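You operate a simulated robot arm through the tools that you are given. There is no shell and no other tool.

You run a simulated robot arm. Do the job below in one go: nothing can be reset, and whatever is moved stays where it is left.

JOB
Clean the glue off the steel plate with the grey cloth and cleaner.
Fine: cleaner from the green tin; put its lid back on and the cloth back. What is to be rubbed or washed off counts as gone when no trace of it is left.

Only the result counts: the job must be done as asked and must still hold three seconds after the hand-in. Knocking over, shifting, dropping, spilling or breaking anything else fails it. A push-on lid holds only when it is set on centred and level and pressed home; a screw cap is set on level and turned clockwise until tight. Flat cloth is picked up by pressing the open fingertips on it (5 to 10 N) and closing them slowly along it; thin cloth reads only 2 to 8 mm in the jaws.

ROBOT AND FRAMES
A 7-joint arm with a three-finger gripper, fixed in place. Base frame: the origin is on the floor under the middle of its stand, x ahead of it, y to its left, z up; the work surface is at about z = 0.945. Units: m, degrees, N and s.
It reaches about 1.342 m from its shoulder. Its first joint turns from -166.0 to 166.0 degrees. Payload 2.69 kg.
Tool frame: the origin (TCP) lies between the finger pads and is the grasp point; the fingertips stand 0.03 m ahead of it; z points along the fingers, y is the line along which they close. The gripper opens to 0.128 m; its body begins 0.117 m behind the TCP.
Orientation is that of the tool frame in the base frame, as a unit quaternion [w, x, y, z]. With the fingers straight down and closing along the base's y, the tool's x points along the base's -x, its y along +y and its z along -z.

CONTROLS
- The arm moves only by the tool apply_moves. Its argument "plan" is a list of rows, each an object of numbers (a shift or turn left out is 0, a gripper value left out holds the last): "hand": the opening, from 0 (shut) to 1 (fully open); "dx", "dy", "dz": the shift along the tool's x, y, z in units of 500 mm (1.0 is 500 mm); "wx", "wy", "wz": the turn, a rotation vector about the tool's x, y, z in units of 60 degrees (1.0 is 60 degrees). In form: [{"hand": .., "dx": .., "dy": .., "dz": .., "wx": .., "wy": .., "wz": ..}, ...]. A call has 1 to 20 rows; each row is the pose to reach, as a shift and turn from the pose commanded when the call began, along the tool's axes at that moment. A call with a number of a shift or a turn outside -1 to 1 is refused whole. Each row takes 0.2 s and may step no farther than 0.05 m and 8.6 degrees from the row before; otherwise, or with a gripper value out of range, the whole call is refused. Where a pose cannot be reached the arm comes as near as it can. A force on the tool above 40 N (or 10 N above the force at the start of the call, whichever is more), or a blocked arm, ends the call early, and 0.2 s more pass. Each finger travels about 0.127 m/s and halts on what it meets, pressing with about 21 N; the grip force reading is that of the motor and also rises with nothing between the fingers. The clock runs only during rows and for 0.2 s after the last one: add rows that repeat a pose to give the fingers time. The reply holds the time, the measured pose of the TCP, the force on the tool along the base axes, the opening and the grip force, in the units named above and with some noise, with the torque about the TCP (base axes, N m) and any sound that the robot's microphone picked up, and new pictures: "pictures" is both (left out), scene, wrist or none.
- Cameras (640 x 400 px; columns grow to the right, rows downward): "scene" is fixed at [0.2195, 0.6491, 1.5263]; the picture's right is [-0.23, -0.97, 0.00], its down [-0.81, 0.19, -0.55] and it looks along [0.54, -0.13, -0.83] (base axes); focal length 214 px, centre (320, 200). "wrist" rides on the gripper at [0.058, 0.054, -0.131] in the tool frame; the picture's right is [-0.68, 0.74, 0.00], its down [-0.62, -0.56, -0.55] and it looks along [-0.40, -0.37, 0.84] (tool axes); focal length 234 px, centre (320, 200). There is no depth. A picture from a camera that has moved, and an enlarged one, comes with that camera's place and axes in the base frame and with its lens.
- raise_lower(by): moves the trunk up (or, below 0, down) by that many m; the arm rides with it, the base frame stays. It gives what a move gives, with no picture.
- close_up(camera, box): a new picture of the part [left, top, right, bottom] of that camera's present view, enlarged. It takes no simulated time.
- finish_job(): hands the job in; it is judged then, once.

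Places have to be worked out from the pictures, the camera data and where the tool is seen. Open the gripper and draw the arm clear of the work before you hand the job in, unless the task says otherwise.

The tools are called as name(argument=value, ...) on one line, values as JSON. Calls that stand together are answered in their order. apply_moves: Moves the arm, as the interface text tells. Its arguments: {"type":"object","properties":{"plan":{"type":"array"},"pictures":{"type":"string","enum":["both","scene","wrist","none"]}},"required":["plan"]} The other tools are called the same way: raise_lower (by) moves the trunk up or down; close_up (camera, box) takes an enlarged picture of a part of a camera's view; finish_job () hands the job in.

At the start:

```text
time_s: 0.0
position: [0.5373, 0.0887, 1.3086]
ee_rot: [0.001, 0.0, 1.0, 0.0]
ft_force: [0.6, 0.3, 0.3]
wrist_torque: [0.01, 0.0, -0.01]
opening: 0.1279
grasp_force: 0.1
trunk travel left (down, up): [-0.15, 0.2]
```

scene: 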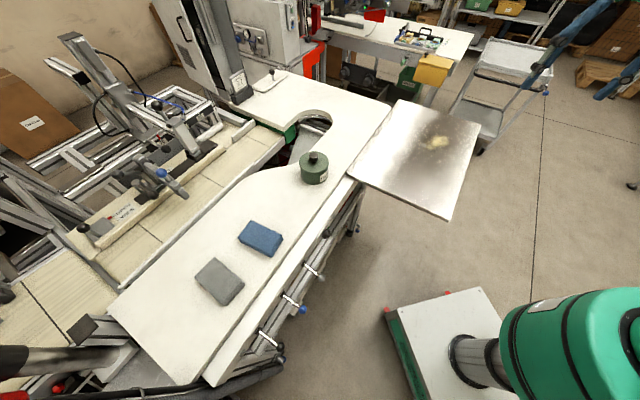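
wrist: 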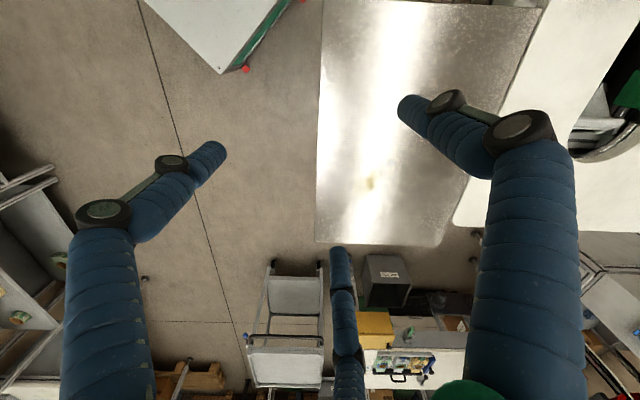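

I'll look at the main items enlarged first: the tin, the cloths and the plate with the glue.

close_up(camera="scene", box=[270, 130, 370, 193])

close_up(camera="scene", box=[170, 200, 330, 320])

close_up(camera="scene", box=[340, 90, 500, 230])

close_up(camera="wrist", box=[300, 0, 560, 250])

```text
6.35 times, centred on (320, 162) of scene
camera zoom: at [0.2195, 0.6491, 1.5263], right [-0.23, -0.97, 0.0], down [-0.81, 0.19, -0.55], along [0.54, -0.13, -0.83], focal length 1362 px, centre (320, 444)
```

zoom: 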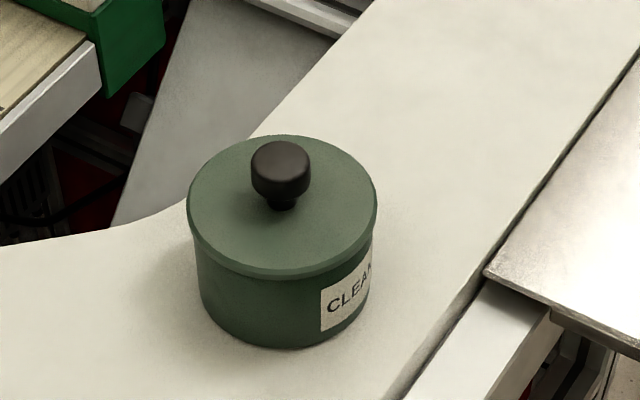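

```text
3.33 times, centred on (250, 260) of scene
camera zoom: at [0.2195, 0.6491, 1.5263], right [-0.23, -0.97, 0.0], down [-0.81, 0.19, -0.55], along [0.54, -0.13, -0.83], focal length 715 px, centre (553, 0)
```

zoom: 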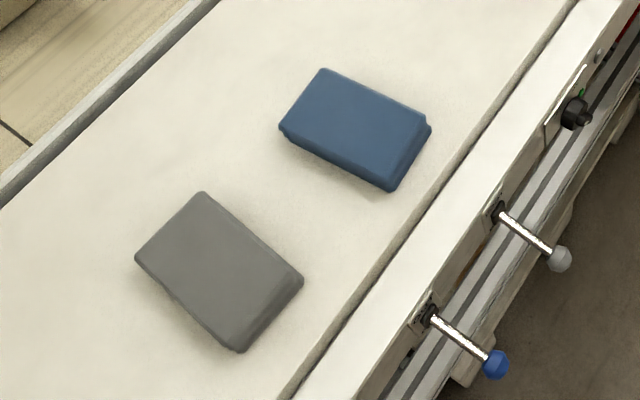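

```text
2.86 times, centred on (420, 160) of scene
camera zoom: at [0.2195, 0.6491, 1.5263], right [-0.23, -0.97, 0.0], down [-0.81, 0.19, -0.55], along [0.54, -0.13, -0.83], focal length 613 px, centre (34, 314)
```

zoom: 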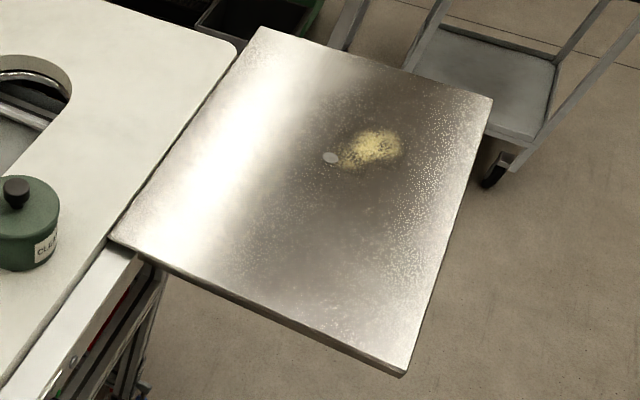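

```text
1.60 times, centred on (430, 125) of wrist
camera zoom: at [0.4788, 0.1424, 1.4404], right [0.68, 0.74, 0.0], down [0.62, -0.56, 0.55], along [0.4, -0.37, -0.84], focal length 375 px, centre (144, 320)
```

zoom: 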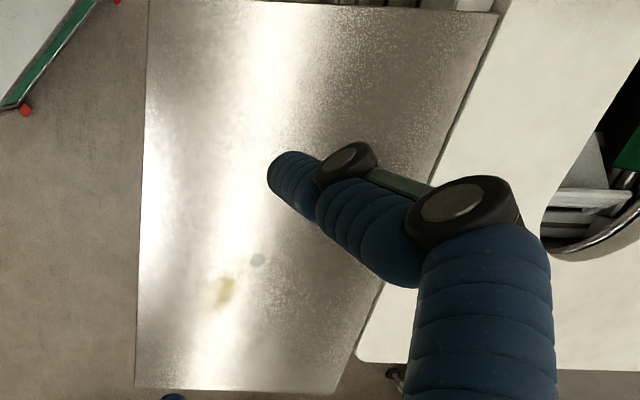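

The tin appears to be near (0.705, 0.553) with the lid top at about z 1.01 and the knob up to about 1.044. The grey cloth is near (0.407, 0.866) and the glue near (0.755, 0.046). I'll move to above the tin at a safe height and look with the wrist camera.

apply_moves(plan=[{"hand": 1, "dx": -0.03, "dy": 0.084, "dz": 0.01}, {"dx": -0.06, "dy": 0.168, "dz": 0.02}, {"dx": -0.09, "dy": 0.252, "dz": 0.03}, {"dx": -0.12, "dy": 0.336, "dz": 0.04}, {"dx": -0.15, "dy": 0.42, "dz": 0.05}, {"dx": -0.18, "dy": 0.504, "dz": 0.06}, {"dx": -0.21, "dy": 0.588, "dz": 0.07}, {"dx": -0.24, "dy": 0.672, "dz": 0.08}, {"dx": -0.27, "dy": 0.756, "dz": 0.09}, {"dx": -0.3, "dy": 0.84, "dz": 0.1}, {"dx": -0.336, "dy": 0.928, "dz": 0.12}, {"dx": -0.336, "dy": 0.928, "dz": 0.12}], pictures="both")

close_up(camera="scene", box=[400, 120, 460, 158])

```text
time_s: 2.6
position: [0.7059, 0.5523, 1.2486]
ee_rot: [0.001, 0.0, 1.0, -0.001]
ft_force: [0.1, 0.9, -1.5]
wrist_torque: [-0.06, 0.02, 0.01]
opening: 0.1281
grasp_force: 0.1
trunk travel left (down, up): [-0.15, 0.2]
camera wrist: at [0.6459, 0.6062, 1.3803], right [0.68, 0.74, 0.0], down [0.62, -0.56, 0.55], along [0.4, -0.37, -0.84], focal length 234 px, centre (320, 200)
```

scene: 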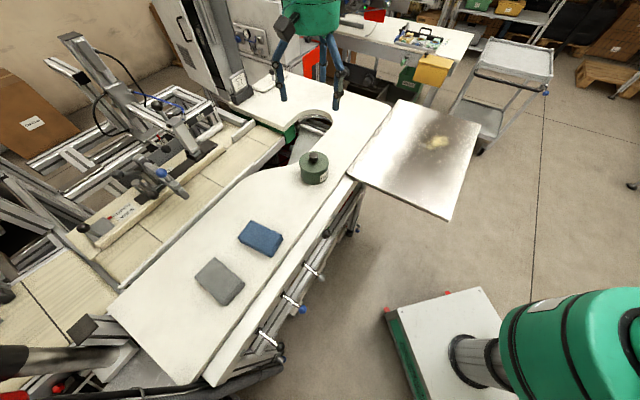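
wrist: 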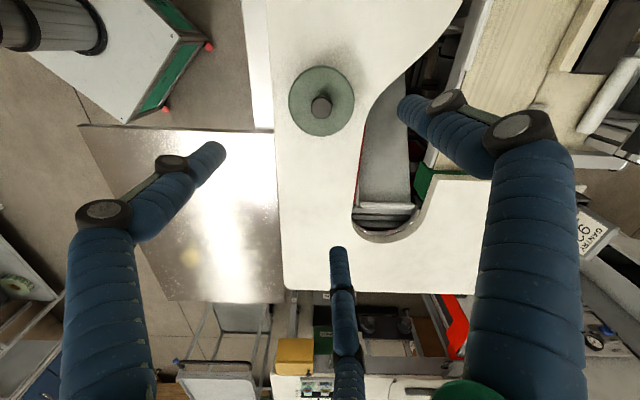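

```text
10.53 times, centred on (430, 139) of scene
camera zoom: at [0.2195, 0.6491, 1.5263], right [-0.23, -0.97, 0.0], down [-0.81, 0.19, -0.55], along [0.54, -0.13, -0.83], focal length 2258 px, centre (-838, 842)
```

zoom: 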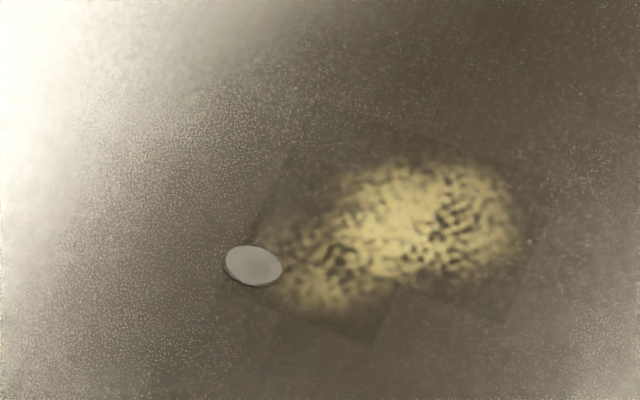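

The wrist view shows the lid slightly to the −x/+y side of the TCP. I'll zoom in on it, and on the disc beside the glue.

close_up(camera="wrist", box=[272, 55, 372, 118])

close_up(camera="wrist", box=[272, 85, 372, 148])

close_up(camera="wrist", box=[160, 230, 230, 275])

```text
6.35 times, centred on (322, 86) of wrist
camera zoom: at [0.6459, 0.6062, 1.3803], right [0.68, 0.74, 0.0], down [0.62, -0.56, 0.55], along [0.4, -0.37, -0.84], focal length 1487 px, centre (307, 921)
```

zoom: 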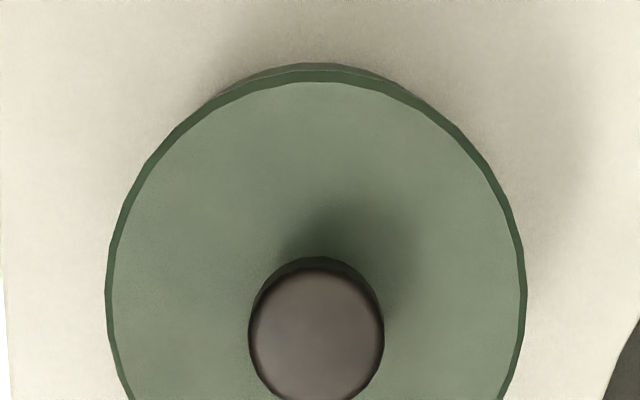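

```text
6.35 times, centred on (322, 116) of wrist
camera zoom: at [0.6459, 0.6062, 1.3803], right [0.68, 0.74, 0.0], down [0.62, -0.56, 0.55], along [0.4, -0.37, -0.84], focal length 1487 px, centre (307, 730)
```

zoom: 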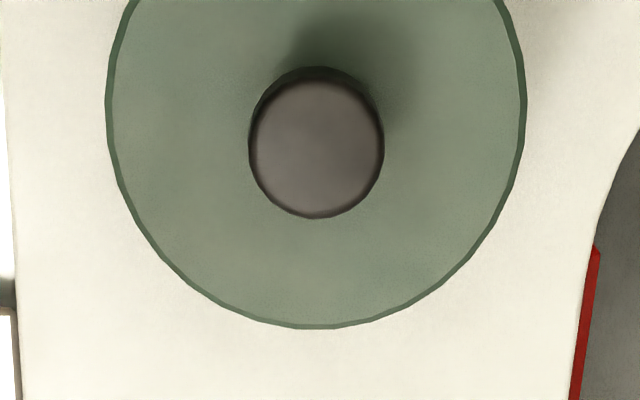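

```text
8.89 times, centred on (195, 252) of wrist
camera zoom: at [0.6459, 0.6062, 1.3803], right [0.68, 0.74, 0.0], down [0.62, -0.56, 0.55], along [0.4, -0.37, -0.84], focal length 2082 px, centre (1431, -267)
```

zoom: 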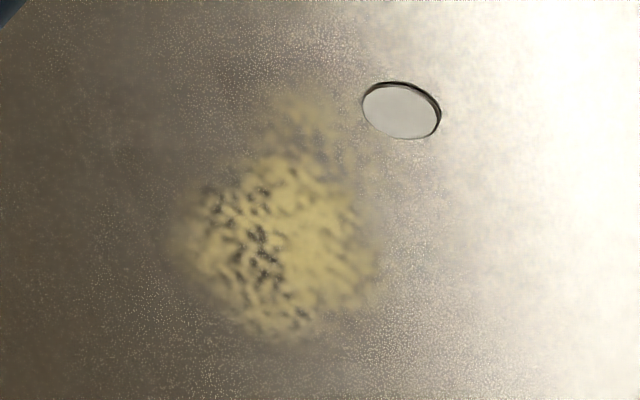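

The knob is about 29 mm wide at around (0.700, 0.559), and the lid is about 98 mm across. Before using the hand near anything, I'll close it partway in free air to see how the three fingers move.

apply_moves(plan=[{"hand": 0.5}, {"hand": 0.5}, {"hand": 0.5}], pictures="both")

apply_moves(plan=[{"hand": 0.1}, {"hand": 0.1}, {"hand": 0.1}], pictures="wrist")

```text
time_s: 3.4
position: [0.7033, 0.5503, 1.25]
ee_rot: [-0.001, 0.0, 1.0, 0.0]
ft_force: [0.2, -0.5, 0.1]
wrist_torque: [0.01, 0.0, -0.06]
opening: 0.0638
grasp_force: 0.0
trunk travel left (down, up): [-0.15, 0.2]
camera wrist: at [0.6452, 0.6048, 1.3813], right [0.68, 0.74, 0.0], down [0.62, -0.56, 0.55], along [0.4, -0.37, -0.84], focal length 234 px, centre (320, 200)
```

scene: 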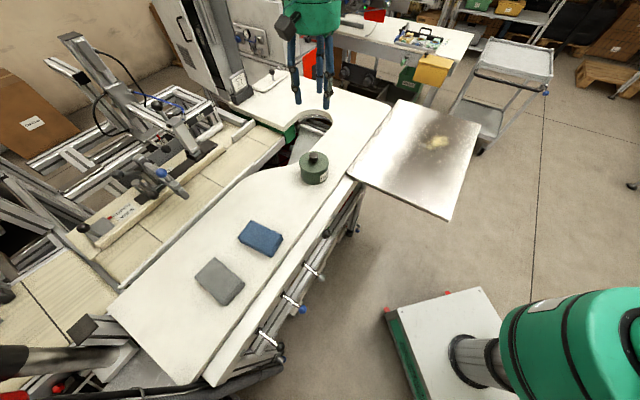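
wrist: 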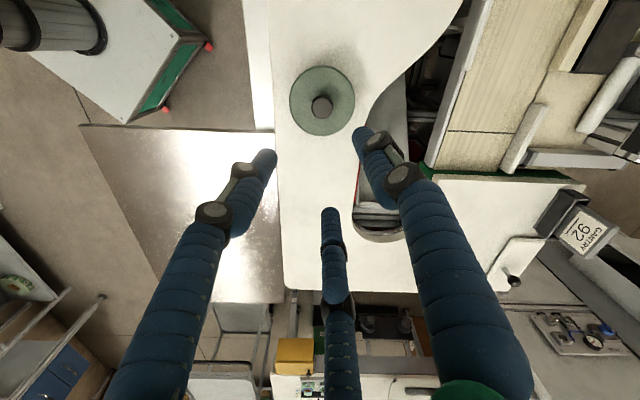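

```text
time_s: 4.2
position: [0.704, 0.5489, 1.2507]
ee_rot: [0.0, 0.001, 1.0, 0.0]
ft_force: [-0.3, -0.1, -0.1]
wrist_torque: [-0.01, 0.0, 0.01]
opening: 0.0128
grasp_force: 0.1
trunk travel left (down, up): [-0.15, 0.2]
camera wrist: at [0.6453, 0.6049, 1.3812], right [0.68, 0.74, 0.0], down [0.62, -0.56, 0.55], along [0.4, -0.37, -0.84], focal length 234 px, centre (320, 200)
```

wrist: 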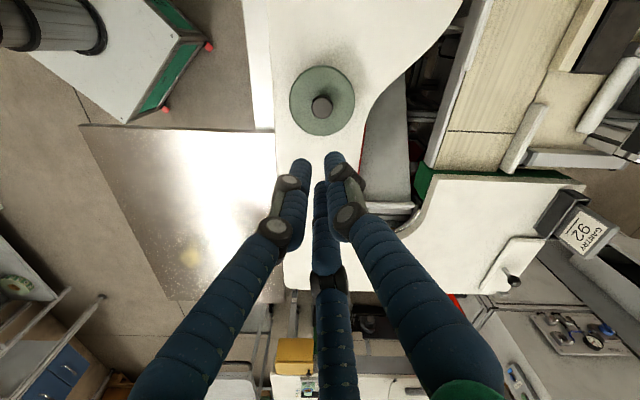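

The fingers close radially, 120° apart, so a three-point grasp on the knob suits them. I'll centre on the knob, about 5 mm in −x and 7.5 mm in +y, and descend to z≈1.12 with the hand half open to check alignment.

apply_moves(plan=[{"hand": 0.5, "dx": 0.005, "dy": 0.008, "dz": 0.05}, {"hand": 0.5, "dx": 0.01, "dy": 0.015, "dz": 0.12}, {"dx": 0.01, "dy": 0.015, "dz": 0.19}, {"dx": 0.01, "dy": 0.015, "dz": 0.25}, {"dx": 0.01, "dy": 0.015, "dz": 0.26}, {"dx": 0.01, "dy": 0.015, "dz": 0.26}], pictures="both")

close_up(camera="wrist", box=[220, 100, 420, 225])

close_up(camera="scene", box=[270, 120, 370, 193])

```text
time_s: 5.6
position: [0.6994, 0.5588, 1.121]
ee_rot: [0.0, -0.001, 1.0, 0.0]
ft_force: [-0.4, -0.5, -0.4]
wrist_torque: [-0.01, 0.02, -0.03]
opening: 0.0642
grasp_force: 0.1
trunk travel left (down, up): [-0.15, 0.2]
camera wrist: at [0.6414, 0.6133, 1.2513], right [0.68, 0.74, 0.0], down [0.62, -0.56, 0.55], along [0.4, -0.37, -0.84], focal length 234 px, centre (320, 200)
```

scene: 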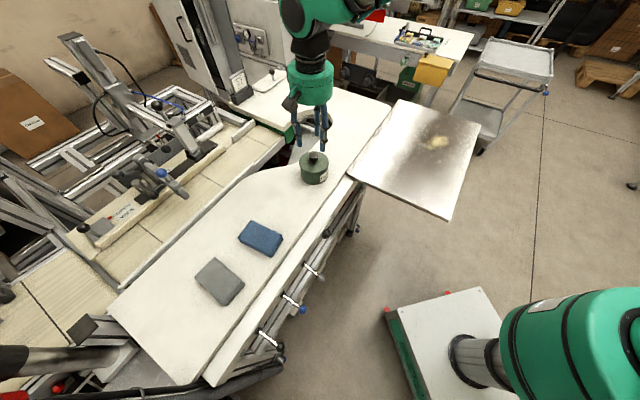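
wrist: 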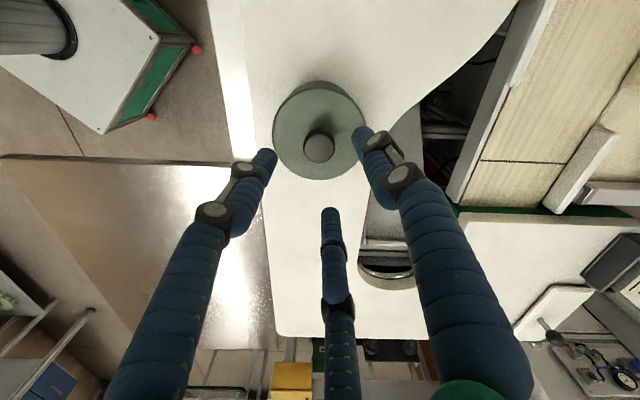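

```text
3.20 times, centred on (320, 162) of wrist
camera zoom: at [0.6414, 0.6133, 1.2513], right [0.68, 0.74, 0.0], down [0.62, -0.56, 0.55], along [0.4, -0.37, -0.84], focal length 749 px, centre (320, 320)
```

zoom: 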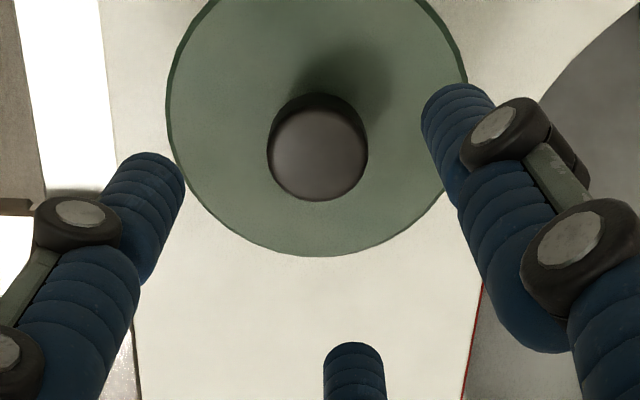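

```text
5.48 times, centred on (320, 156) of scene
camera zoom: at [0.2195, 0.6491, 1.5263], right [-0.23, -0.97, 0.0], down [-0.81, 0.19, -0.55], along [0.54, -0.13, -0.83], focal length 1175 px, centre (320, 438)
```

zoom: 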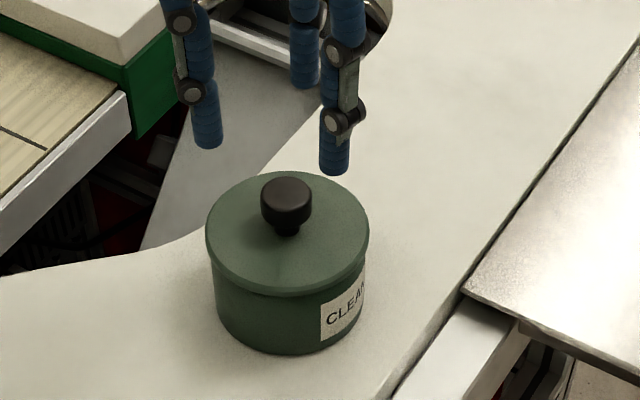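

Triangulating puts the knob top at z≈1.043 and the knob at (0.6995, 0.5585), directly under the TCP. I'll descend to TCP z≈1.047, which puts the fingertips just above the lid, and close on the knob.

apply_moves(plan=[{"hand": 0.5, "dz": 0.06}, {"hand": 0.5, "dz": 0.12}, {"dz": 0.146}, {"dz": 0.146}], pictures="both")

close_up(camera="scene", box=[270, 120, 370, 193])

close_up(camera="wrist", box=[220, 100, 420, 225])

```text
time_s: 6.6
position: [0.701, 0.5583, 1.0452]
ee_rot: [0.0, 0.0, 1.0, -0.002]
ft_force: [-1.0, 0.0, 3.4]
wrist_torque: [-0.04, 0.04, 0.03]
opening: 0.0644
grasp_force: 0.0
trunk travel left (down, up): [-0.15, 0.2]
camera wrist: at [0.6417, 0.6128, 1.1772], right [0.68, 0.74, 0.0], down [0.62, -0.57, 0.55], along [0.4, -0.37, -0.84], focal length 234 px, centre (320, 200)
```

scene: 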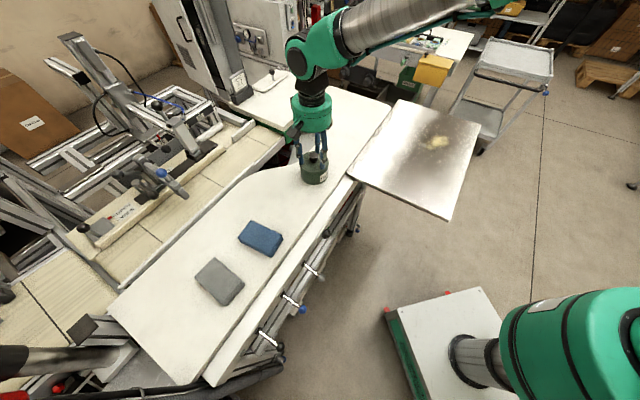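
wrist: 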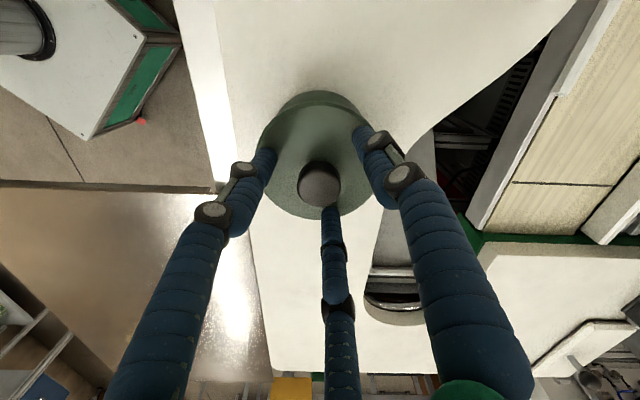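

```text
5.48 times, centred on (320, 156) of scene
camera zoom: at [0.2195, 0.6491, 1.5263], right [-0.23, -0.97, 0.0], down [-0.81, 0.19, -0.55], along [0.54, -0.13, -0.83], focal length 1175 px, centre (320, 438)
```

zoom: 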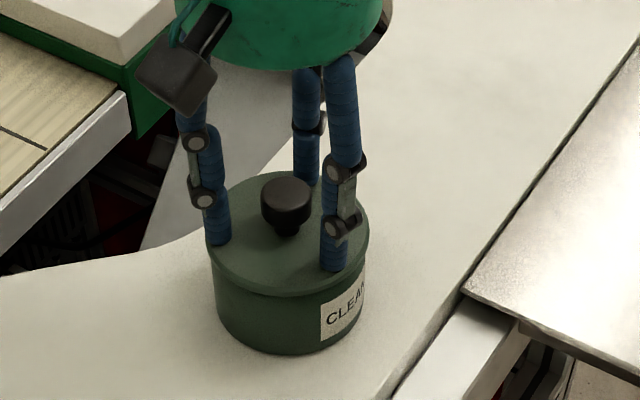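

```text
3.20 times, centred on (320, 162) of wrist
camera zoom: at [0.6417, 0.6128, 1.1772], right [0.68, 0.74, 0.0], down [0.62, -0.57, 0.55], along [0.4, -0.37, -0.84], focal length 749 px, centre (320, 320)
```

zoom: 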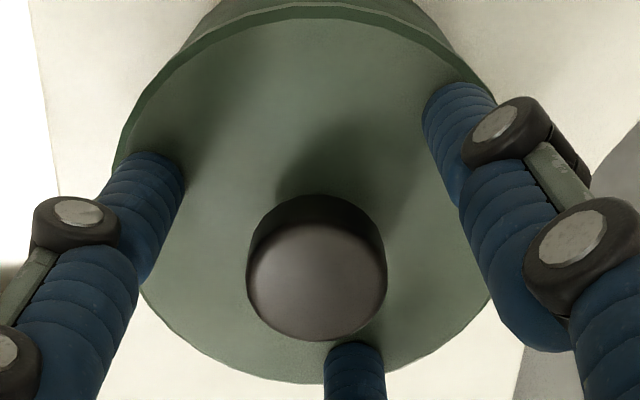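

There's about 3 N upward on the tool, so the fingertips are probably just touching the lid. I'll lift 4 mm and then close gently on the knob.

apply_moves(plan=[{"hand": 0.5, "dz": -0.008}, {"hand": 0.5, "dz": -0.008}], pictures="none")

apply_moves(plan=[{"hand": 0.35}, {"hand": 0.28}, {"hand": 0.22}, {"hand": 0.15}, {"hand": 0.1}, {"hand": 0.1}], pictures="both")

close_up(camera="scene", box=[270, 120, 370, 193])

close_up(camera="wrist", box=[220, 100, 420, 225])

```text
time_s: 7.2
position: [0.7003, 0.5577, 1.048]
ee_rot: [-0.001, 0.0, 1.0, -0.001]
ft_force: [0.4, 0.5, 1.4]
wrist_torque: [0.01, 0.01, 0.01]
opening: 0.064
grasp_force: 0.1
trunk travel left (down, up): [-0.15, 0.2]
```

```text
time_s: 8.6
position: [0.7006, 0.56, 1.0482]
ee_rot: [0.0, 0.0, 1.0, 0.001]
ft_force: [-0.5, -0.3, -0.1]
wrist_torque: [-0.02, 0.01, -0.01]
opening: 0.0279
grasp_force: 21.0
trunk travel left (down, up): [-0.15, 0.2]
heard: snap
camera wrist: at [0.6417, 0.6134, 1.1804], right [0.68, 0.74, 0.0], down [0.62, -0.56, 0.55], along [0.4, -0.37, -0.84], focal length 234 px, centre (320, 200)
```

scene: 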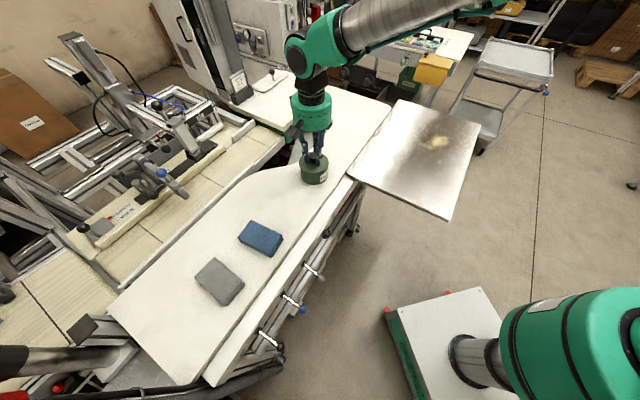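
wrist: 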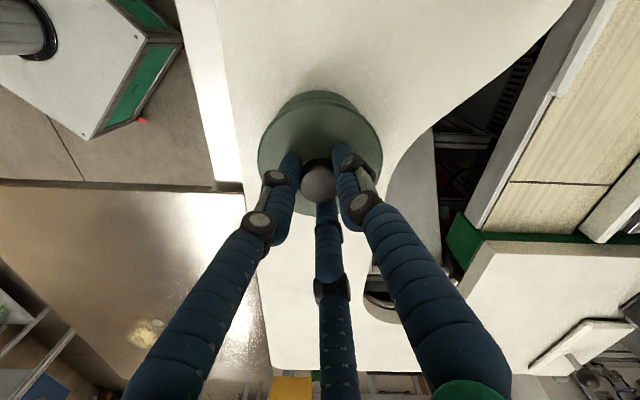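

```text
5.48 times, centred on (320, 156) of scene
camera zoom: at [0.2195, 0.6491, 1.5263], right [-0.23, -0.97, 0.0], down [-0.81, 0.19, -0.55], along [0.54, -0.13, -0.83], focal length 1175 px, centre (320, 438)
```

zoom: 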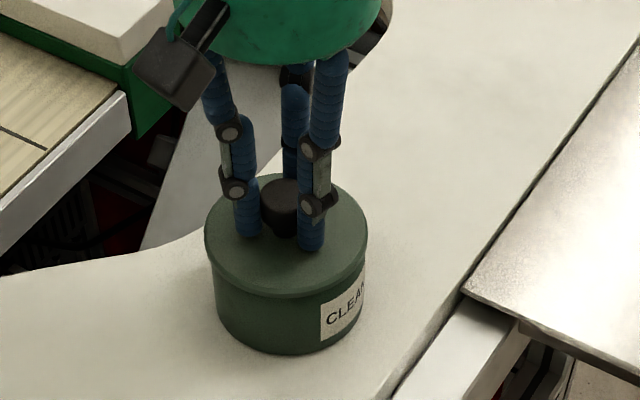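

```text
3.20 times, centred on (320, 162) of wrist
camera zoom: at [0.6417, 0.6134, 1.1804], right [0.68, 0.74, 0.0], down [0.62, -0.56, 0.55], along [0.4, -0.37, -0.84], focal length 749 px, centre (320, 320)
```

zoom: 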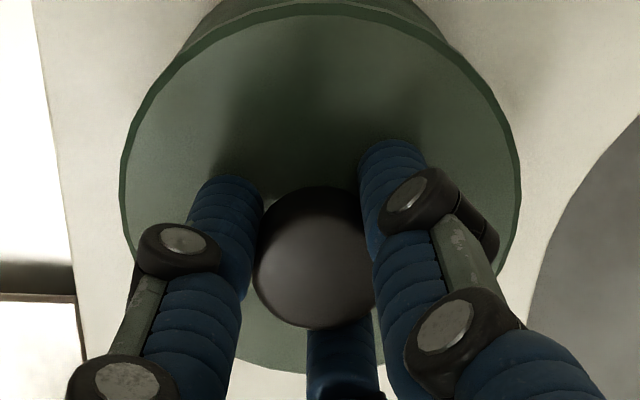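

The knob is gripped (opening 28 mm, 21 N). A snap was heard, which may be the lid's push-on seat. I'll lift slowly and check whether the tin stays put.

apply_moves(plan=[{"hand": 0.1, "dz": -0.006}, {"dz": -0.012}, {"dz": -0.018}, {"dz": -0.024}, {"dz": -0.03}, {"dz": -0.036}, {"dz": -0.04}], pictures="both")

close_up(camera="scene", box=[270, 120, 370, 193])

```text
time_s: 10.2
position: [0.7, 0.5598, 1.0703]
ee_rot: [0.0, 0.0, 1.0, 0.0]
ft_force: [0.5, 0.1, 0.0]
wrist_torque: [0.01, -0.02, -0.04]
opening: 0.0277
grasp_force: 21.0
trunk travel left (down, up): [-0.15, 0.2]
camera wrist: at [0.6417, 0.6141, 1.2011], right [0.68, 0.74, 0.0], down [0.62, -0.56, 0.55], along [0.4, -0.37, -0.84], focal length 234 px, centre (320, 200)
```

scene: 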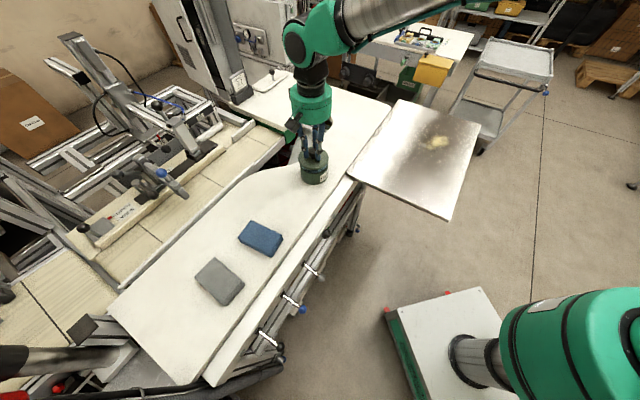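
wrist: 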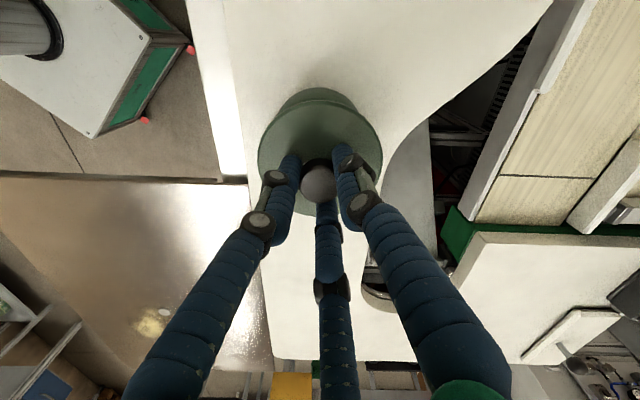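

```text
5.48 times, centred on (320, 156) of scene
camera zoom: at [0.2195, 0.6491, 1.5263], right [-0.23, -0.97, 0.0], down [-0.81, 0.19, -0.55], along [0.54, -0.13, -0.83], focal length 1175 px, centre (320, 438)
```

zoom: 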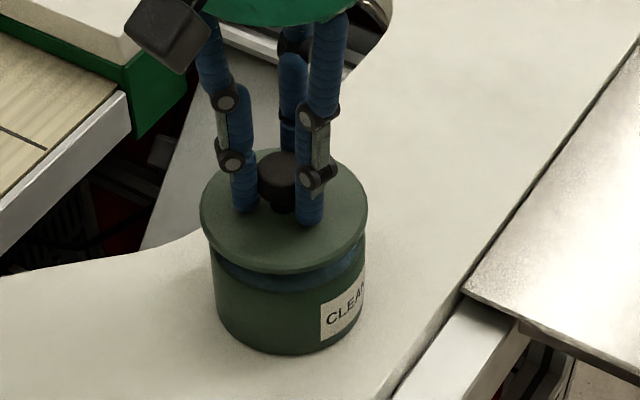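

The lid lifted cleanly and the tin hasn't moved. I'll raise the lid further and carry it to the clear stretch of table between the tin and the blue cloth, around (0.610, 0.688).

apply_moves(plan=[{"hand": 0.1, "dz": -0.05}, {"dz": -0.11}, {"dz": -0.16}, {"dx": 0.04, "dy": 0.055, "dz": -0.16}, {"dx": 0.08, "dy": 0.115, "dz": -0.16}, {"dx": 0.12, "dy": 0.175, "dz": -0.16}, {"dx": 0.16, "dy": 0.23, "dz": -0.16}, {"dx": 0.18, "dy": 0.256, "dz": -0.16}, {"dx": 0.18, "dy": 0.256, "dz": -0.16}], pictures="both")

close_up(camera="scene", box=[220, 120, 380, 260])

```text
time_s: 12.2
position: [0.6092, 0.6876, 1.1501]
ee_rot: [0.0, 0.0, 1.0, 0.0]
ft_force: [-0.1, 0.8, 0.0]
wrist_torque: [-0.01, -0.02, 0.0]
opening: 0.0278
grasp_force: 21.3
trunk travel left (down, up): [-0.15, 0.2]
camera wrist: at [0.5511, 0.7432, 1.2812], right [0.68, 0.74, 0.0], down [0.62, -0.56, 0.55], along [0.4, -0.37, -0.84], focal length 234 px, centre (320, 200)
```

scene: 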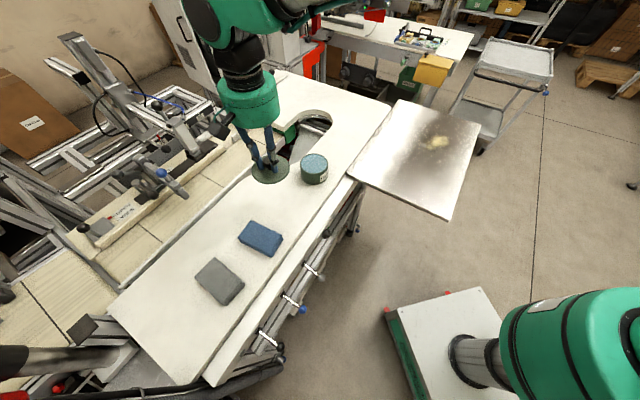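
wrist: 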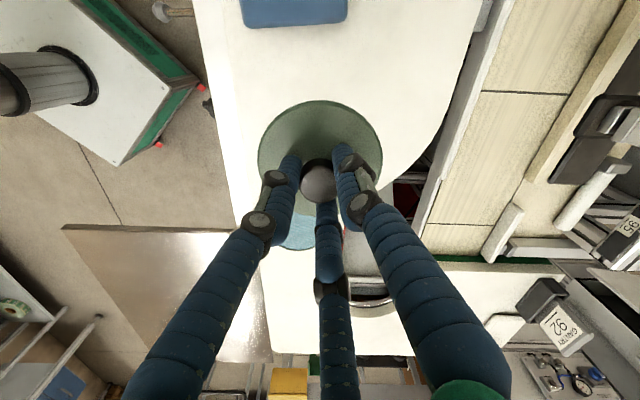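

```text
2.86 times, centred on (300, 190) of scene
camera zoom: at [0.2195, 0.6491, 1.5263], right [-0.23, -0.97, 0.0], down [-0.81, 0.19, -0.55], along [0.54, -0.13, -0.83], focal length 613 px, centre (377, 229)
```

zoom: 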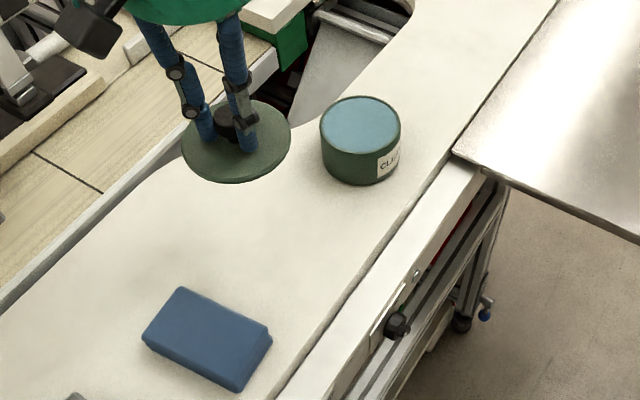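

The tin is open with pale blue cleaner near the rim. I'll look closer at it, then lower the lid onto the table.

close_up(camera="scene", box=[285, 140, 345, 193])

apply_moves(plan=[{"hand": 0.1, "dz": 0.06}, {"dz": 0.12}, {"dz": 0.18}, {"dz": 0.22}, {"dz": 0.24}, {"dz": 0.25}, {"dz": 0.25}], pictures="both")

close_up(camera="scene", box=[220, 120, 380, 260])

```text
7.55 times, centred on (315, 166) of scene
camera zoom: at [0.2195, 0.6491, 1.5263], right [-0.23, -0.97, 0.0], down [-0.81, 0.19, -0.55], along [0.54, -0.13, -0.83], focal length 1619 px, centre (358, 453)
```

zoom: 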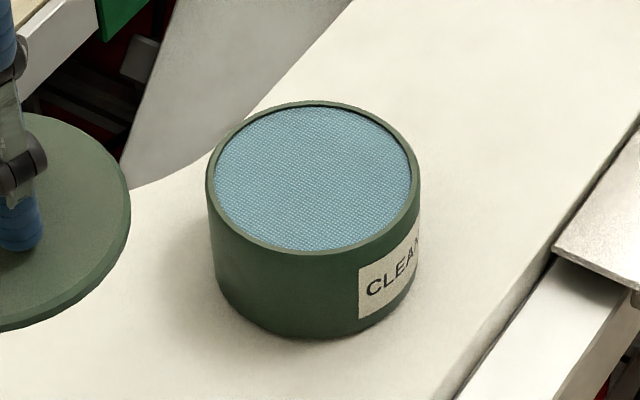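

```text
time_s: 13.8
position: [0.6098, 0.6874, 1.0258]
ee_rot: [0.0, 0.0, 1.0, 0.0]
ft_force: [0.2, -0.2, -0.6]
wrist_torque: [0.02, 0.03, 0.02]
opening: 0.0278
grasp_force: 21.4
trunk travel left (down, up): [-0.15, 0.2]
camera wrist: at [0.5513, 0.7416, 1.1566], right [0.68, 0.74, 0.0], down [0.62, -0.56, 0.55], along [0.4, -0.37, -0.84], focal length 234 px, centre (320, 200)
```

scene: 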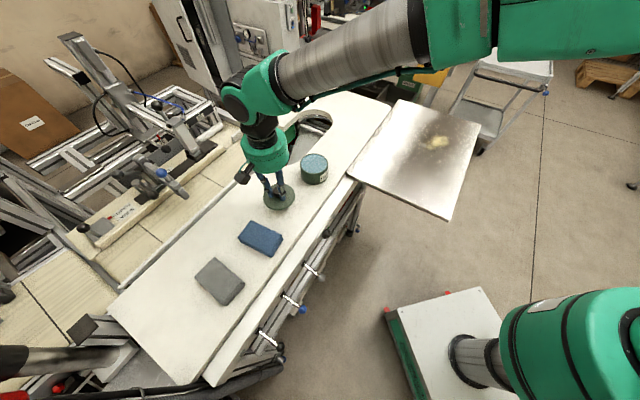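
wrist: 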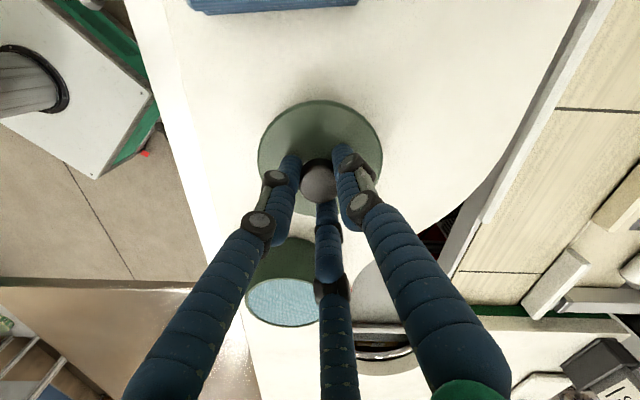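

```text
2.86 times, centred on (300, 190) of scene
camera zoom: at [0.2195, 0.6491, 1.5263], right [-0.23, -0.97, 0.0], down [-0.81, 0.19, -0.55], along [0.54, -0.13, -0.83], focal length 613 px, centre (377, 229)
```

zoom: 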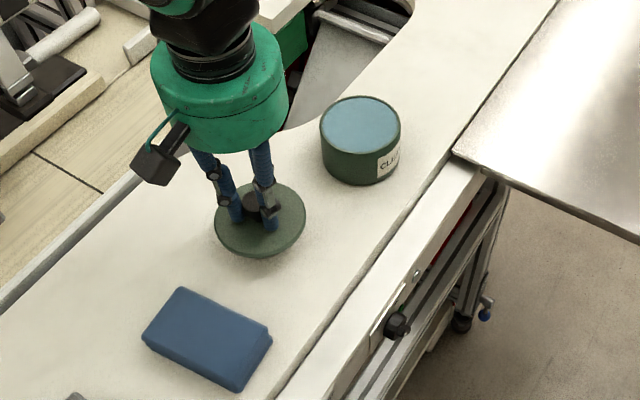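

The tin holds a cleaner-soaked pad, flat across the top. I'll keep lowering the lid in small steps and watch the force for table contact.

apply_moves(plan=[{"hand": 0.1, "dz": 0.01}, {"dz": 0.02}, {"dz": 0.03}, {"dz": 0.04}, {"dz": 0.05}, {"dz": 0.05}], pictures="none")

close_up(camera="scene", box=[250, 150, 310, 220])

```text
time_s: 15.2
position: [0.6098, 0.6857, 1.0]
ee_rot: [0.001, 0.0, 1.0, -0.001]
ft_force: [-0.2, 0.6, -1.5]
wrist_torque: [-0.01, 0.0, -0.01]
opening: 0.0277
grasp_force: 21.2
trunk travel left (down, up): [-0.15, 0.2]
```

```text
5.71 times, centred on (280, 185) of scene
camera zoom: at [0.2195, 0.6491, 1.5263], right [-0.23, -0.97, 0.0], down [-0.81, 0.19, -0.55], along [0.54, -0.13, -0.83], focal length 1226 px, centre (549, 286)
```

zoom: 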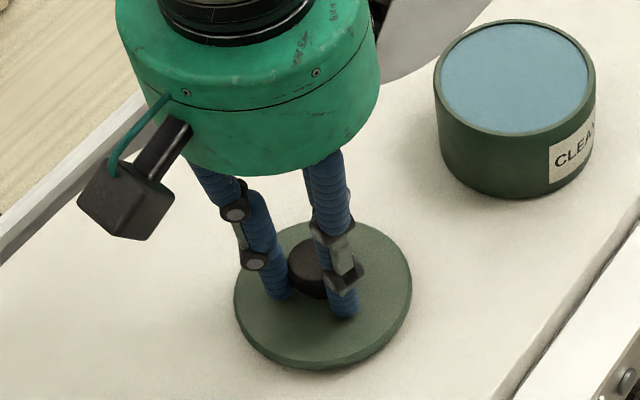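

No contact yet at z≈1.000, but the lid is close to the table. I'll keep going down in 1.5 mm steps.

apply_moves(plan=[{"hand": 0.1, "dz": 0.004}, {"dz": 0.008}, {"dz": 0.012}, {"dz": 0.012}], pictures="none")

apply_moves(plan=[{"hand": 0.1, "dz": 0.003}, {"dz": 0.006}, {"dz": 0.006}], pictures="none")

```text
time_s: 16.2
position: [0.61, 0.6877, 0.9935]
ee_rot: [0.0, 0.0, 1.0, 0.0]
ft_force: [-0.3, 0.5, -0.5]
wrist_torque: [0.01, -0.01, 0.0]
opening: 0.0274
grasp_force: 20.6
trunk travel left (down, up): [-0.15, 0.2]
```

```text
time_s: 17.0
position: [0.6094, 0.6875, 0.9915]
ee_rot: [0.0, 0.0, 1.0, 0.0]
ft_force: [-1.8, -1.7, 12.0]
wrist_torque: [-0.05, 0.12, -0.05]
opening: 0.0277
grasp_force: 21.3
trunk travel left (down, up): [-0.15, 0.2]
```

The lid is down on the table (12 N at z≈0.9915). I'll ease off 1 mm, open the fingers to half and rise straight up.

apply_moves(plan=[{"hand": 0.1, "dz": -0.002}, {"hand": 0.2, "dz": -0.002}, {"hand": 0.3, "dz": -0.002}, {"hand": 0.45, "dz": -0.002}, {"hand": 0.5, "dz": -0.002}, {"hand": 0.5, "dz": -0.06}, {"hand": 0.5, "dz": -0.14}, {"hand": 0.5, "dz": -0.22}, {"hand": 0.5, "dz": -0.3}, {"hand": 0.5, "dz": -0.3}], pictures="both")

close_up(camera="wrist", box=[220, 40, 420, 165])

```text
time_s: 19.2
position: [0.6092, 0.6869, 1.1418]
ee_rot: [0.0, 0.0, 1.0, 0.0]
ft_force: [-0.4, -0.2, 1.0]
wrist_torque: [0.04, -0.04, 0.02]
opening: 0.0644
grasp_force: 0.0
trunk travel left (down, up): [-0.15, 0.2]
camera wrist: at [0.5506, 0.7415, 1.2727], right [0.68, 0.74, 0.0], down [0.62, -0.56, 0.55], along [0.4, -0.37, -0.84], focal length 234 px, centre (320, 200)
```

scene: 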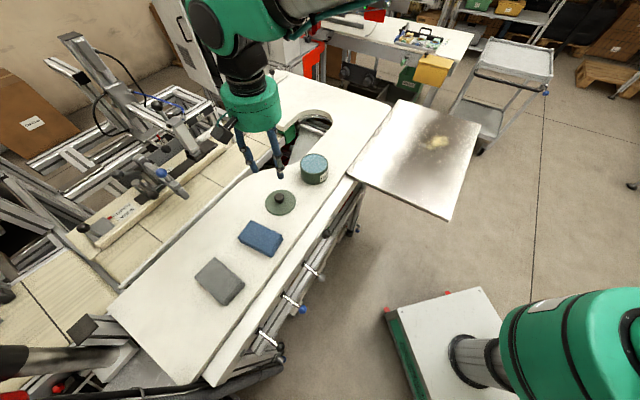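
wrist: 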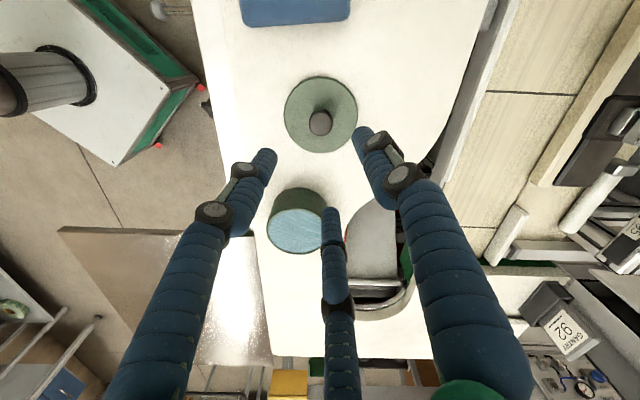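

```text
3.20 times, centred on (320, 102) of wrist
camera zoom: at [0.5506, 0.7415, 1.2727], right [0.68, 0.74, 0.0], down [0.62, -0.56, 0.55], along [0.4, -0.37, -0.84], focal length 749 px, centre (320, 512)
```

zoom: 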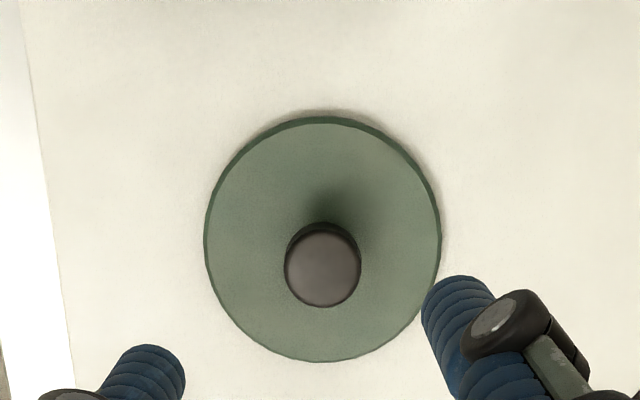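

The lid sits upright and clear on the table. Next I'll move over the grey cloth at about (0.405, 0.86) to look at it from above.

apply_moves(plan=[{"hand": 0.5, "dx": 0.05, "dy": 0.04, "dz": -0.04}, {"dx": 0.11, "dy": 0.09, "dz": -0.08}, {"dx": 0.17, "dy": 0.14, "dz": -0.12}, {"dx": 0.23, "dy": 0.19, "dz": -0.12}, {"dx": 0.29, "dy": 0.24, "dz": -0.12}, {"dx": 0.35, "dy": 0.29, "dz": -0.12}, {"dx": 0.4, "dy": 0.34, "dz": -0.12}, {"dx": 0.4, "dy": 0.34, "dz": -0.12}], pictures="both")

close_up(camera="wrist", box=[220, 60, 420, 185])

```text
time_s: 21.0
position: [0.4098, 0.8562, 1.202]
ee_rot: [0.0, -0.001, 1.0, 0.0]
ft_force: [0.4, 0.3, -0.8]
wrist_torque: [-0.03, -0.08, -0.02]
opening: 0.064
grasp_force: 0.2
trunk travel left (down, up): [-0.15, 0.2]
camera wrist: at [0.351, 0.9111, 1.3323], right [0.68, 0.74, 0.0], down [0.62, -0.56, 0.55], along [0.4, -0.37, -0.84], focal length 234 px, centre (320, 200)
```

scene: 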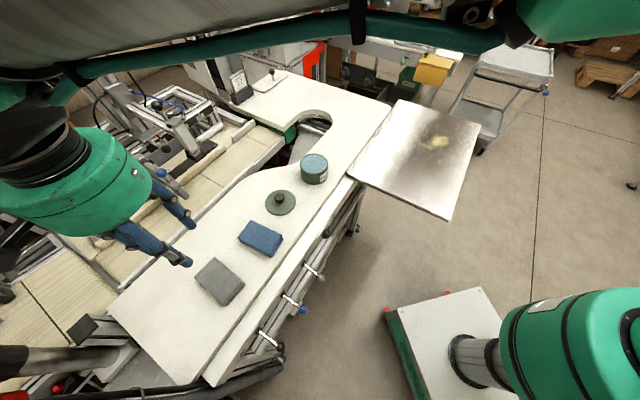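
wrist: 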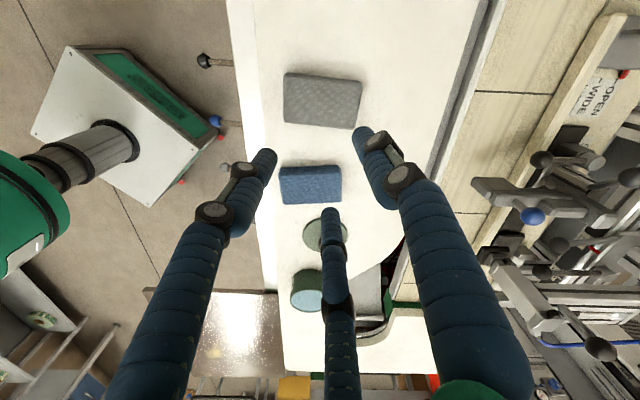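

```text
3.20 times, centred on (320, 122) of wrist
camera zoom: at [0.351, 0.9111, 1.3323], right [0.68, 0.74, 0.0], down [0.62, -0.56, 0.55], along [0.4, -0.37, -0.84], focal length 749 px, centre (320, 448)
```

zoom: 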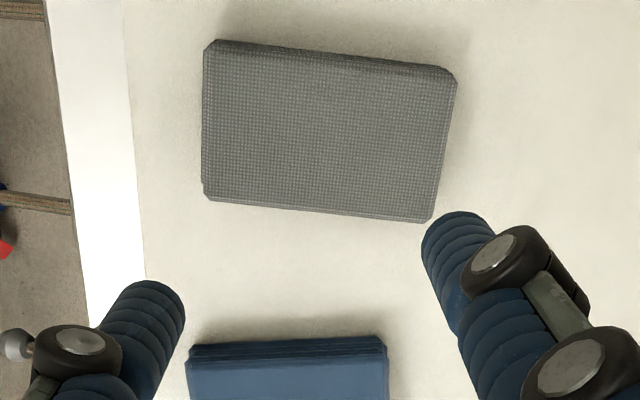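

The grey cloth is a folded pad of about 106×63 mm, centred near (0.4055, 0.864), with its long axis at about 41° in the base frame. I'll turn the hand 11° so one finger lies along the long axis, set the opening to 40 mm, and descend to just above the cloth to check.

apply_moves(plan=[{"hand": 0.31, "dx": 0.005, "dy": 0.007, "dz": 0.08, "wz": -0.09}, {"dx": 0.01, "dy": 0.014, "dz": 0.16, "wz": -0.183}, {"dx": 0.01, "dy": 0.014, "dz": 0.24, "wz": -0.183}, {"dx": 0.01, "dy": 0.014, "dz": 0.3, "wz": -0.183}, {"dx": 0.01, "dy": 0.014, "dz": 0.32, "wz": -0.183}, {"dx": 0.01, "dy": 0.014, "dz": 0.32, "wz": -0.183}], pictures="both")

close_up(camera="wrist", box=[220, 80, 420, 205])

close_up(camera="scene", box=[150, 200, 290, 320])

```text
time_s: 22.4
position: [0.4045, 0.8634, 1.0395]
ee_rot: [0.0, -0.095, 0.995, 0.001]
ft_force: [-0.6, 0.4, -0.2]
wrist_torque: [0.04, 0.03, 0.02]
opening: 0.0398
grasp_force: 0.1
trunk travel left (down, up): [-0.15, 0.2]
camera wrist: at [0.3365, 0.9063, 1.1716], right [0.52, 0.85, 0.0], down [0.71, -0.44, 0.55], along [0.47, -0.29, -0.84], focal length 234 px, centre (320, 200)
```

scene: 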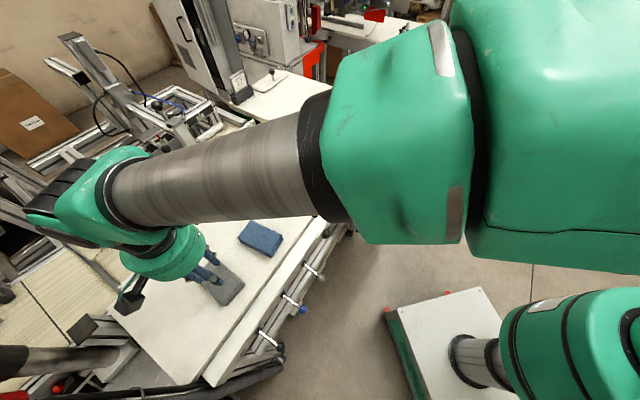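
wrist: 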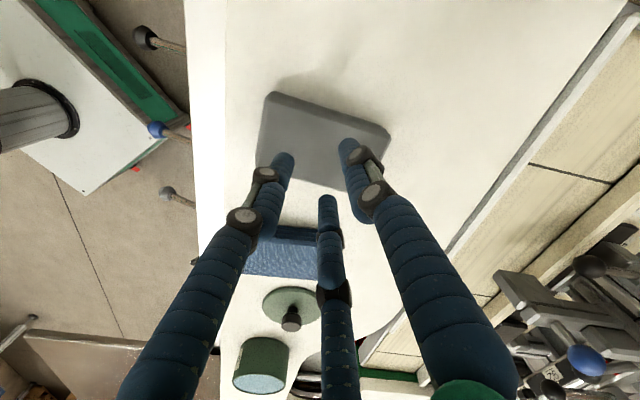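

```text
3.20 times, centred on (320, 142) of wrist
camera zoom: at [0.3365, 0.9063, 1.1716], right [0.52, 0.85, 0.0], down [0.71, -0.44, 0.55], along [0.47, -0.29, -0.84], focal length 749 px, centre (320, 384)
```

zoom: 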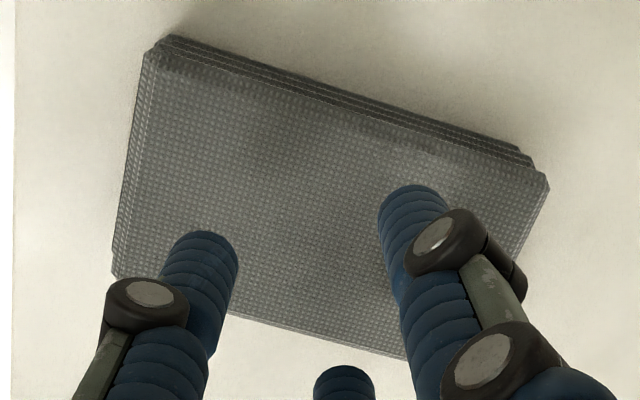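

```text
3.33 times, centred on (220, 260) of scene
camera zoom: at [0.2195, 0.6491, 1.5263], right [-0.23, -0.97, 0.0], down [-0.81, 0.19, -0.55], along [0.54, -0.13, -0.83], focal length 715 px, centre (653, 0)
```

zoom: 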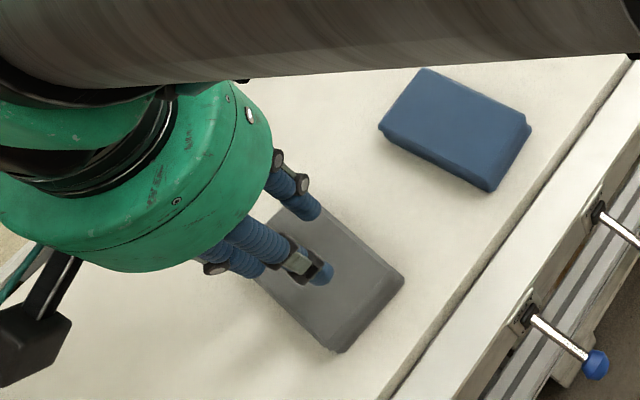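

The pad is four layers thick with its top at about z 0.962. The fingertips are near 1.0095 and will all land on the cloth. I'll descend to just above it, then continue in small steps until I read 5–10 N.

apply_moves(plan=[{"hand": 0.31, "dx": -0.004, "dz": 0.03}, {"dx": -0.004, "dz": 0.06}, {"dx": -0.004, "dz": 0.084}, {"dx": -0.004, "dz": 0.084}], pictures="none")

apply_moves(plan=[{"hand": 0.31, "dz": 0.003}, {"dz": 0.006}, {"dz": 0.006}], pictures="none")

```text
time_s: 23.3
position: [0.4079, 0.8678, 1.0105]
ee_rot: [0.003, -0.096, 0.995, 0.006]
ft_force: [-1.7, 3.9, 10.3]
wrist_torque: [-0.11, 0.46, -0.13]
opening: 0.0399
grasp_force: 0.0
trunk travel left (down, up): [-0.15, 0.2]
stopped in row 4: the force on the tool passed its limit at 44 N (the readings are from after the stop); the commanded pose is now the measured one
```

```text
time_s: 24.2
position: [0.4083, 0.8696, 1.0102]
ee_rot: [0.004, -0.095, 0.995, 0.007]
ft_force: [-1.4, -0.2, 9.4]
wrist_torque: [-0.16, 0.22, -0.05]
opening: 0.0402
grasp_force: 0.1
trunk travel left (down, up): [-0.15, 0.2]
stopped in row 3: the force on the tool passed its limit at 41 N (the readings are from after the stop); the commanded pose is now the measured one
```

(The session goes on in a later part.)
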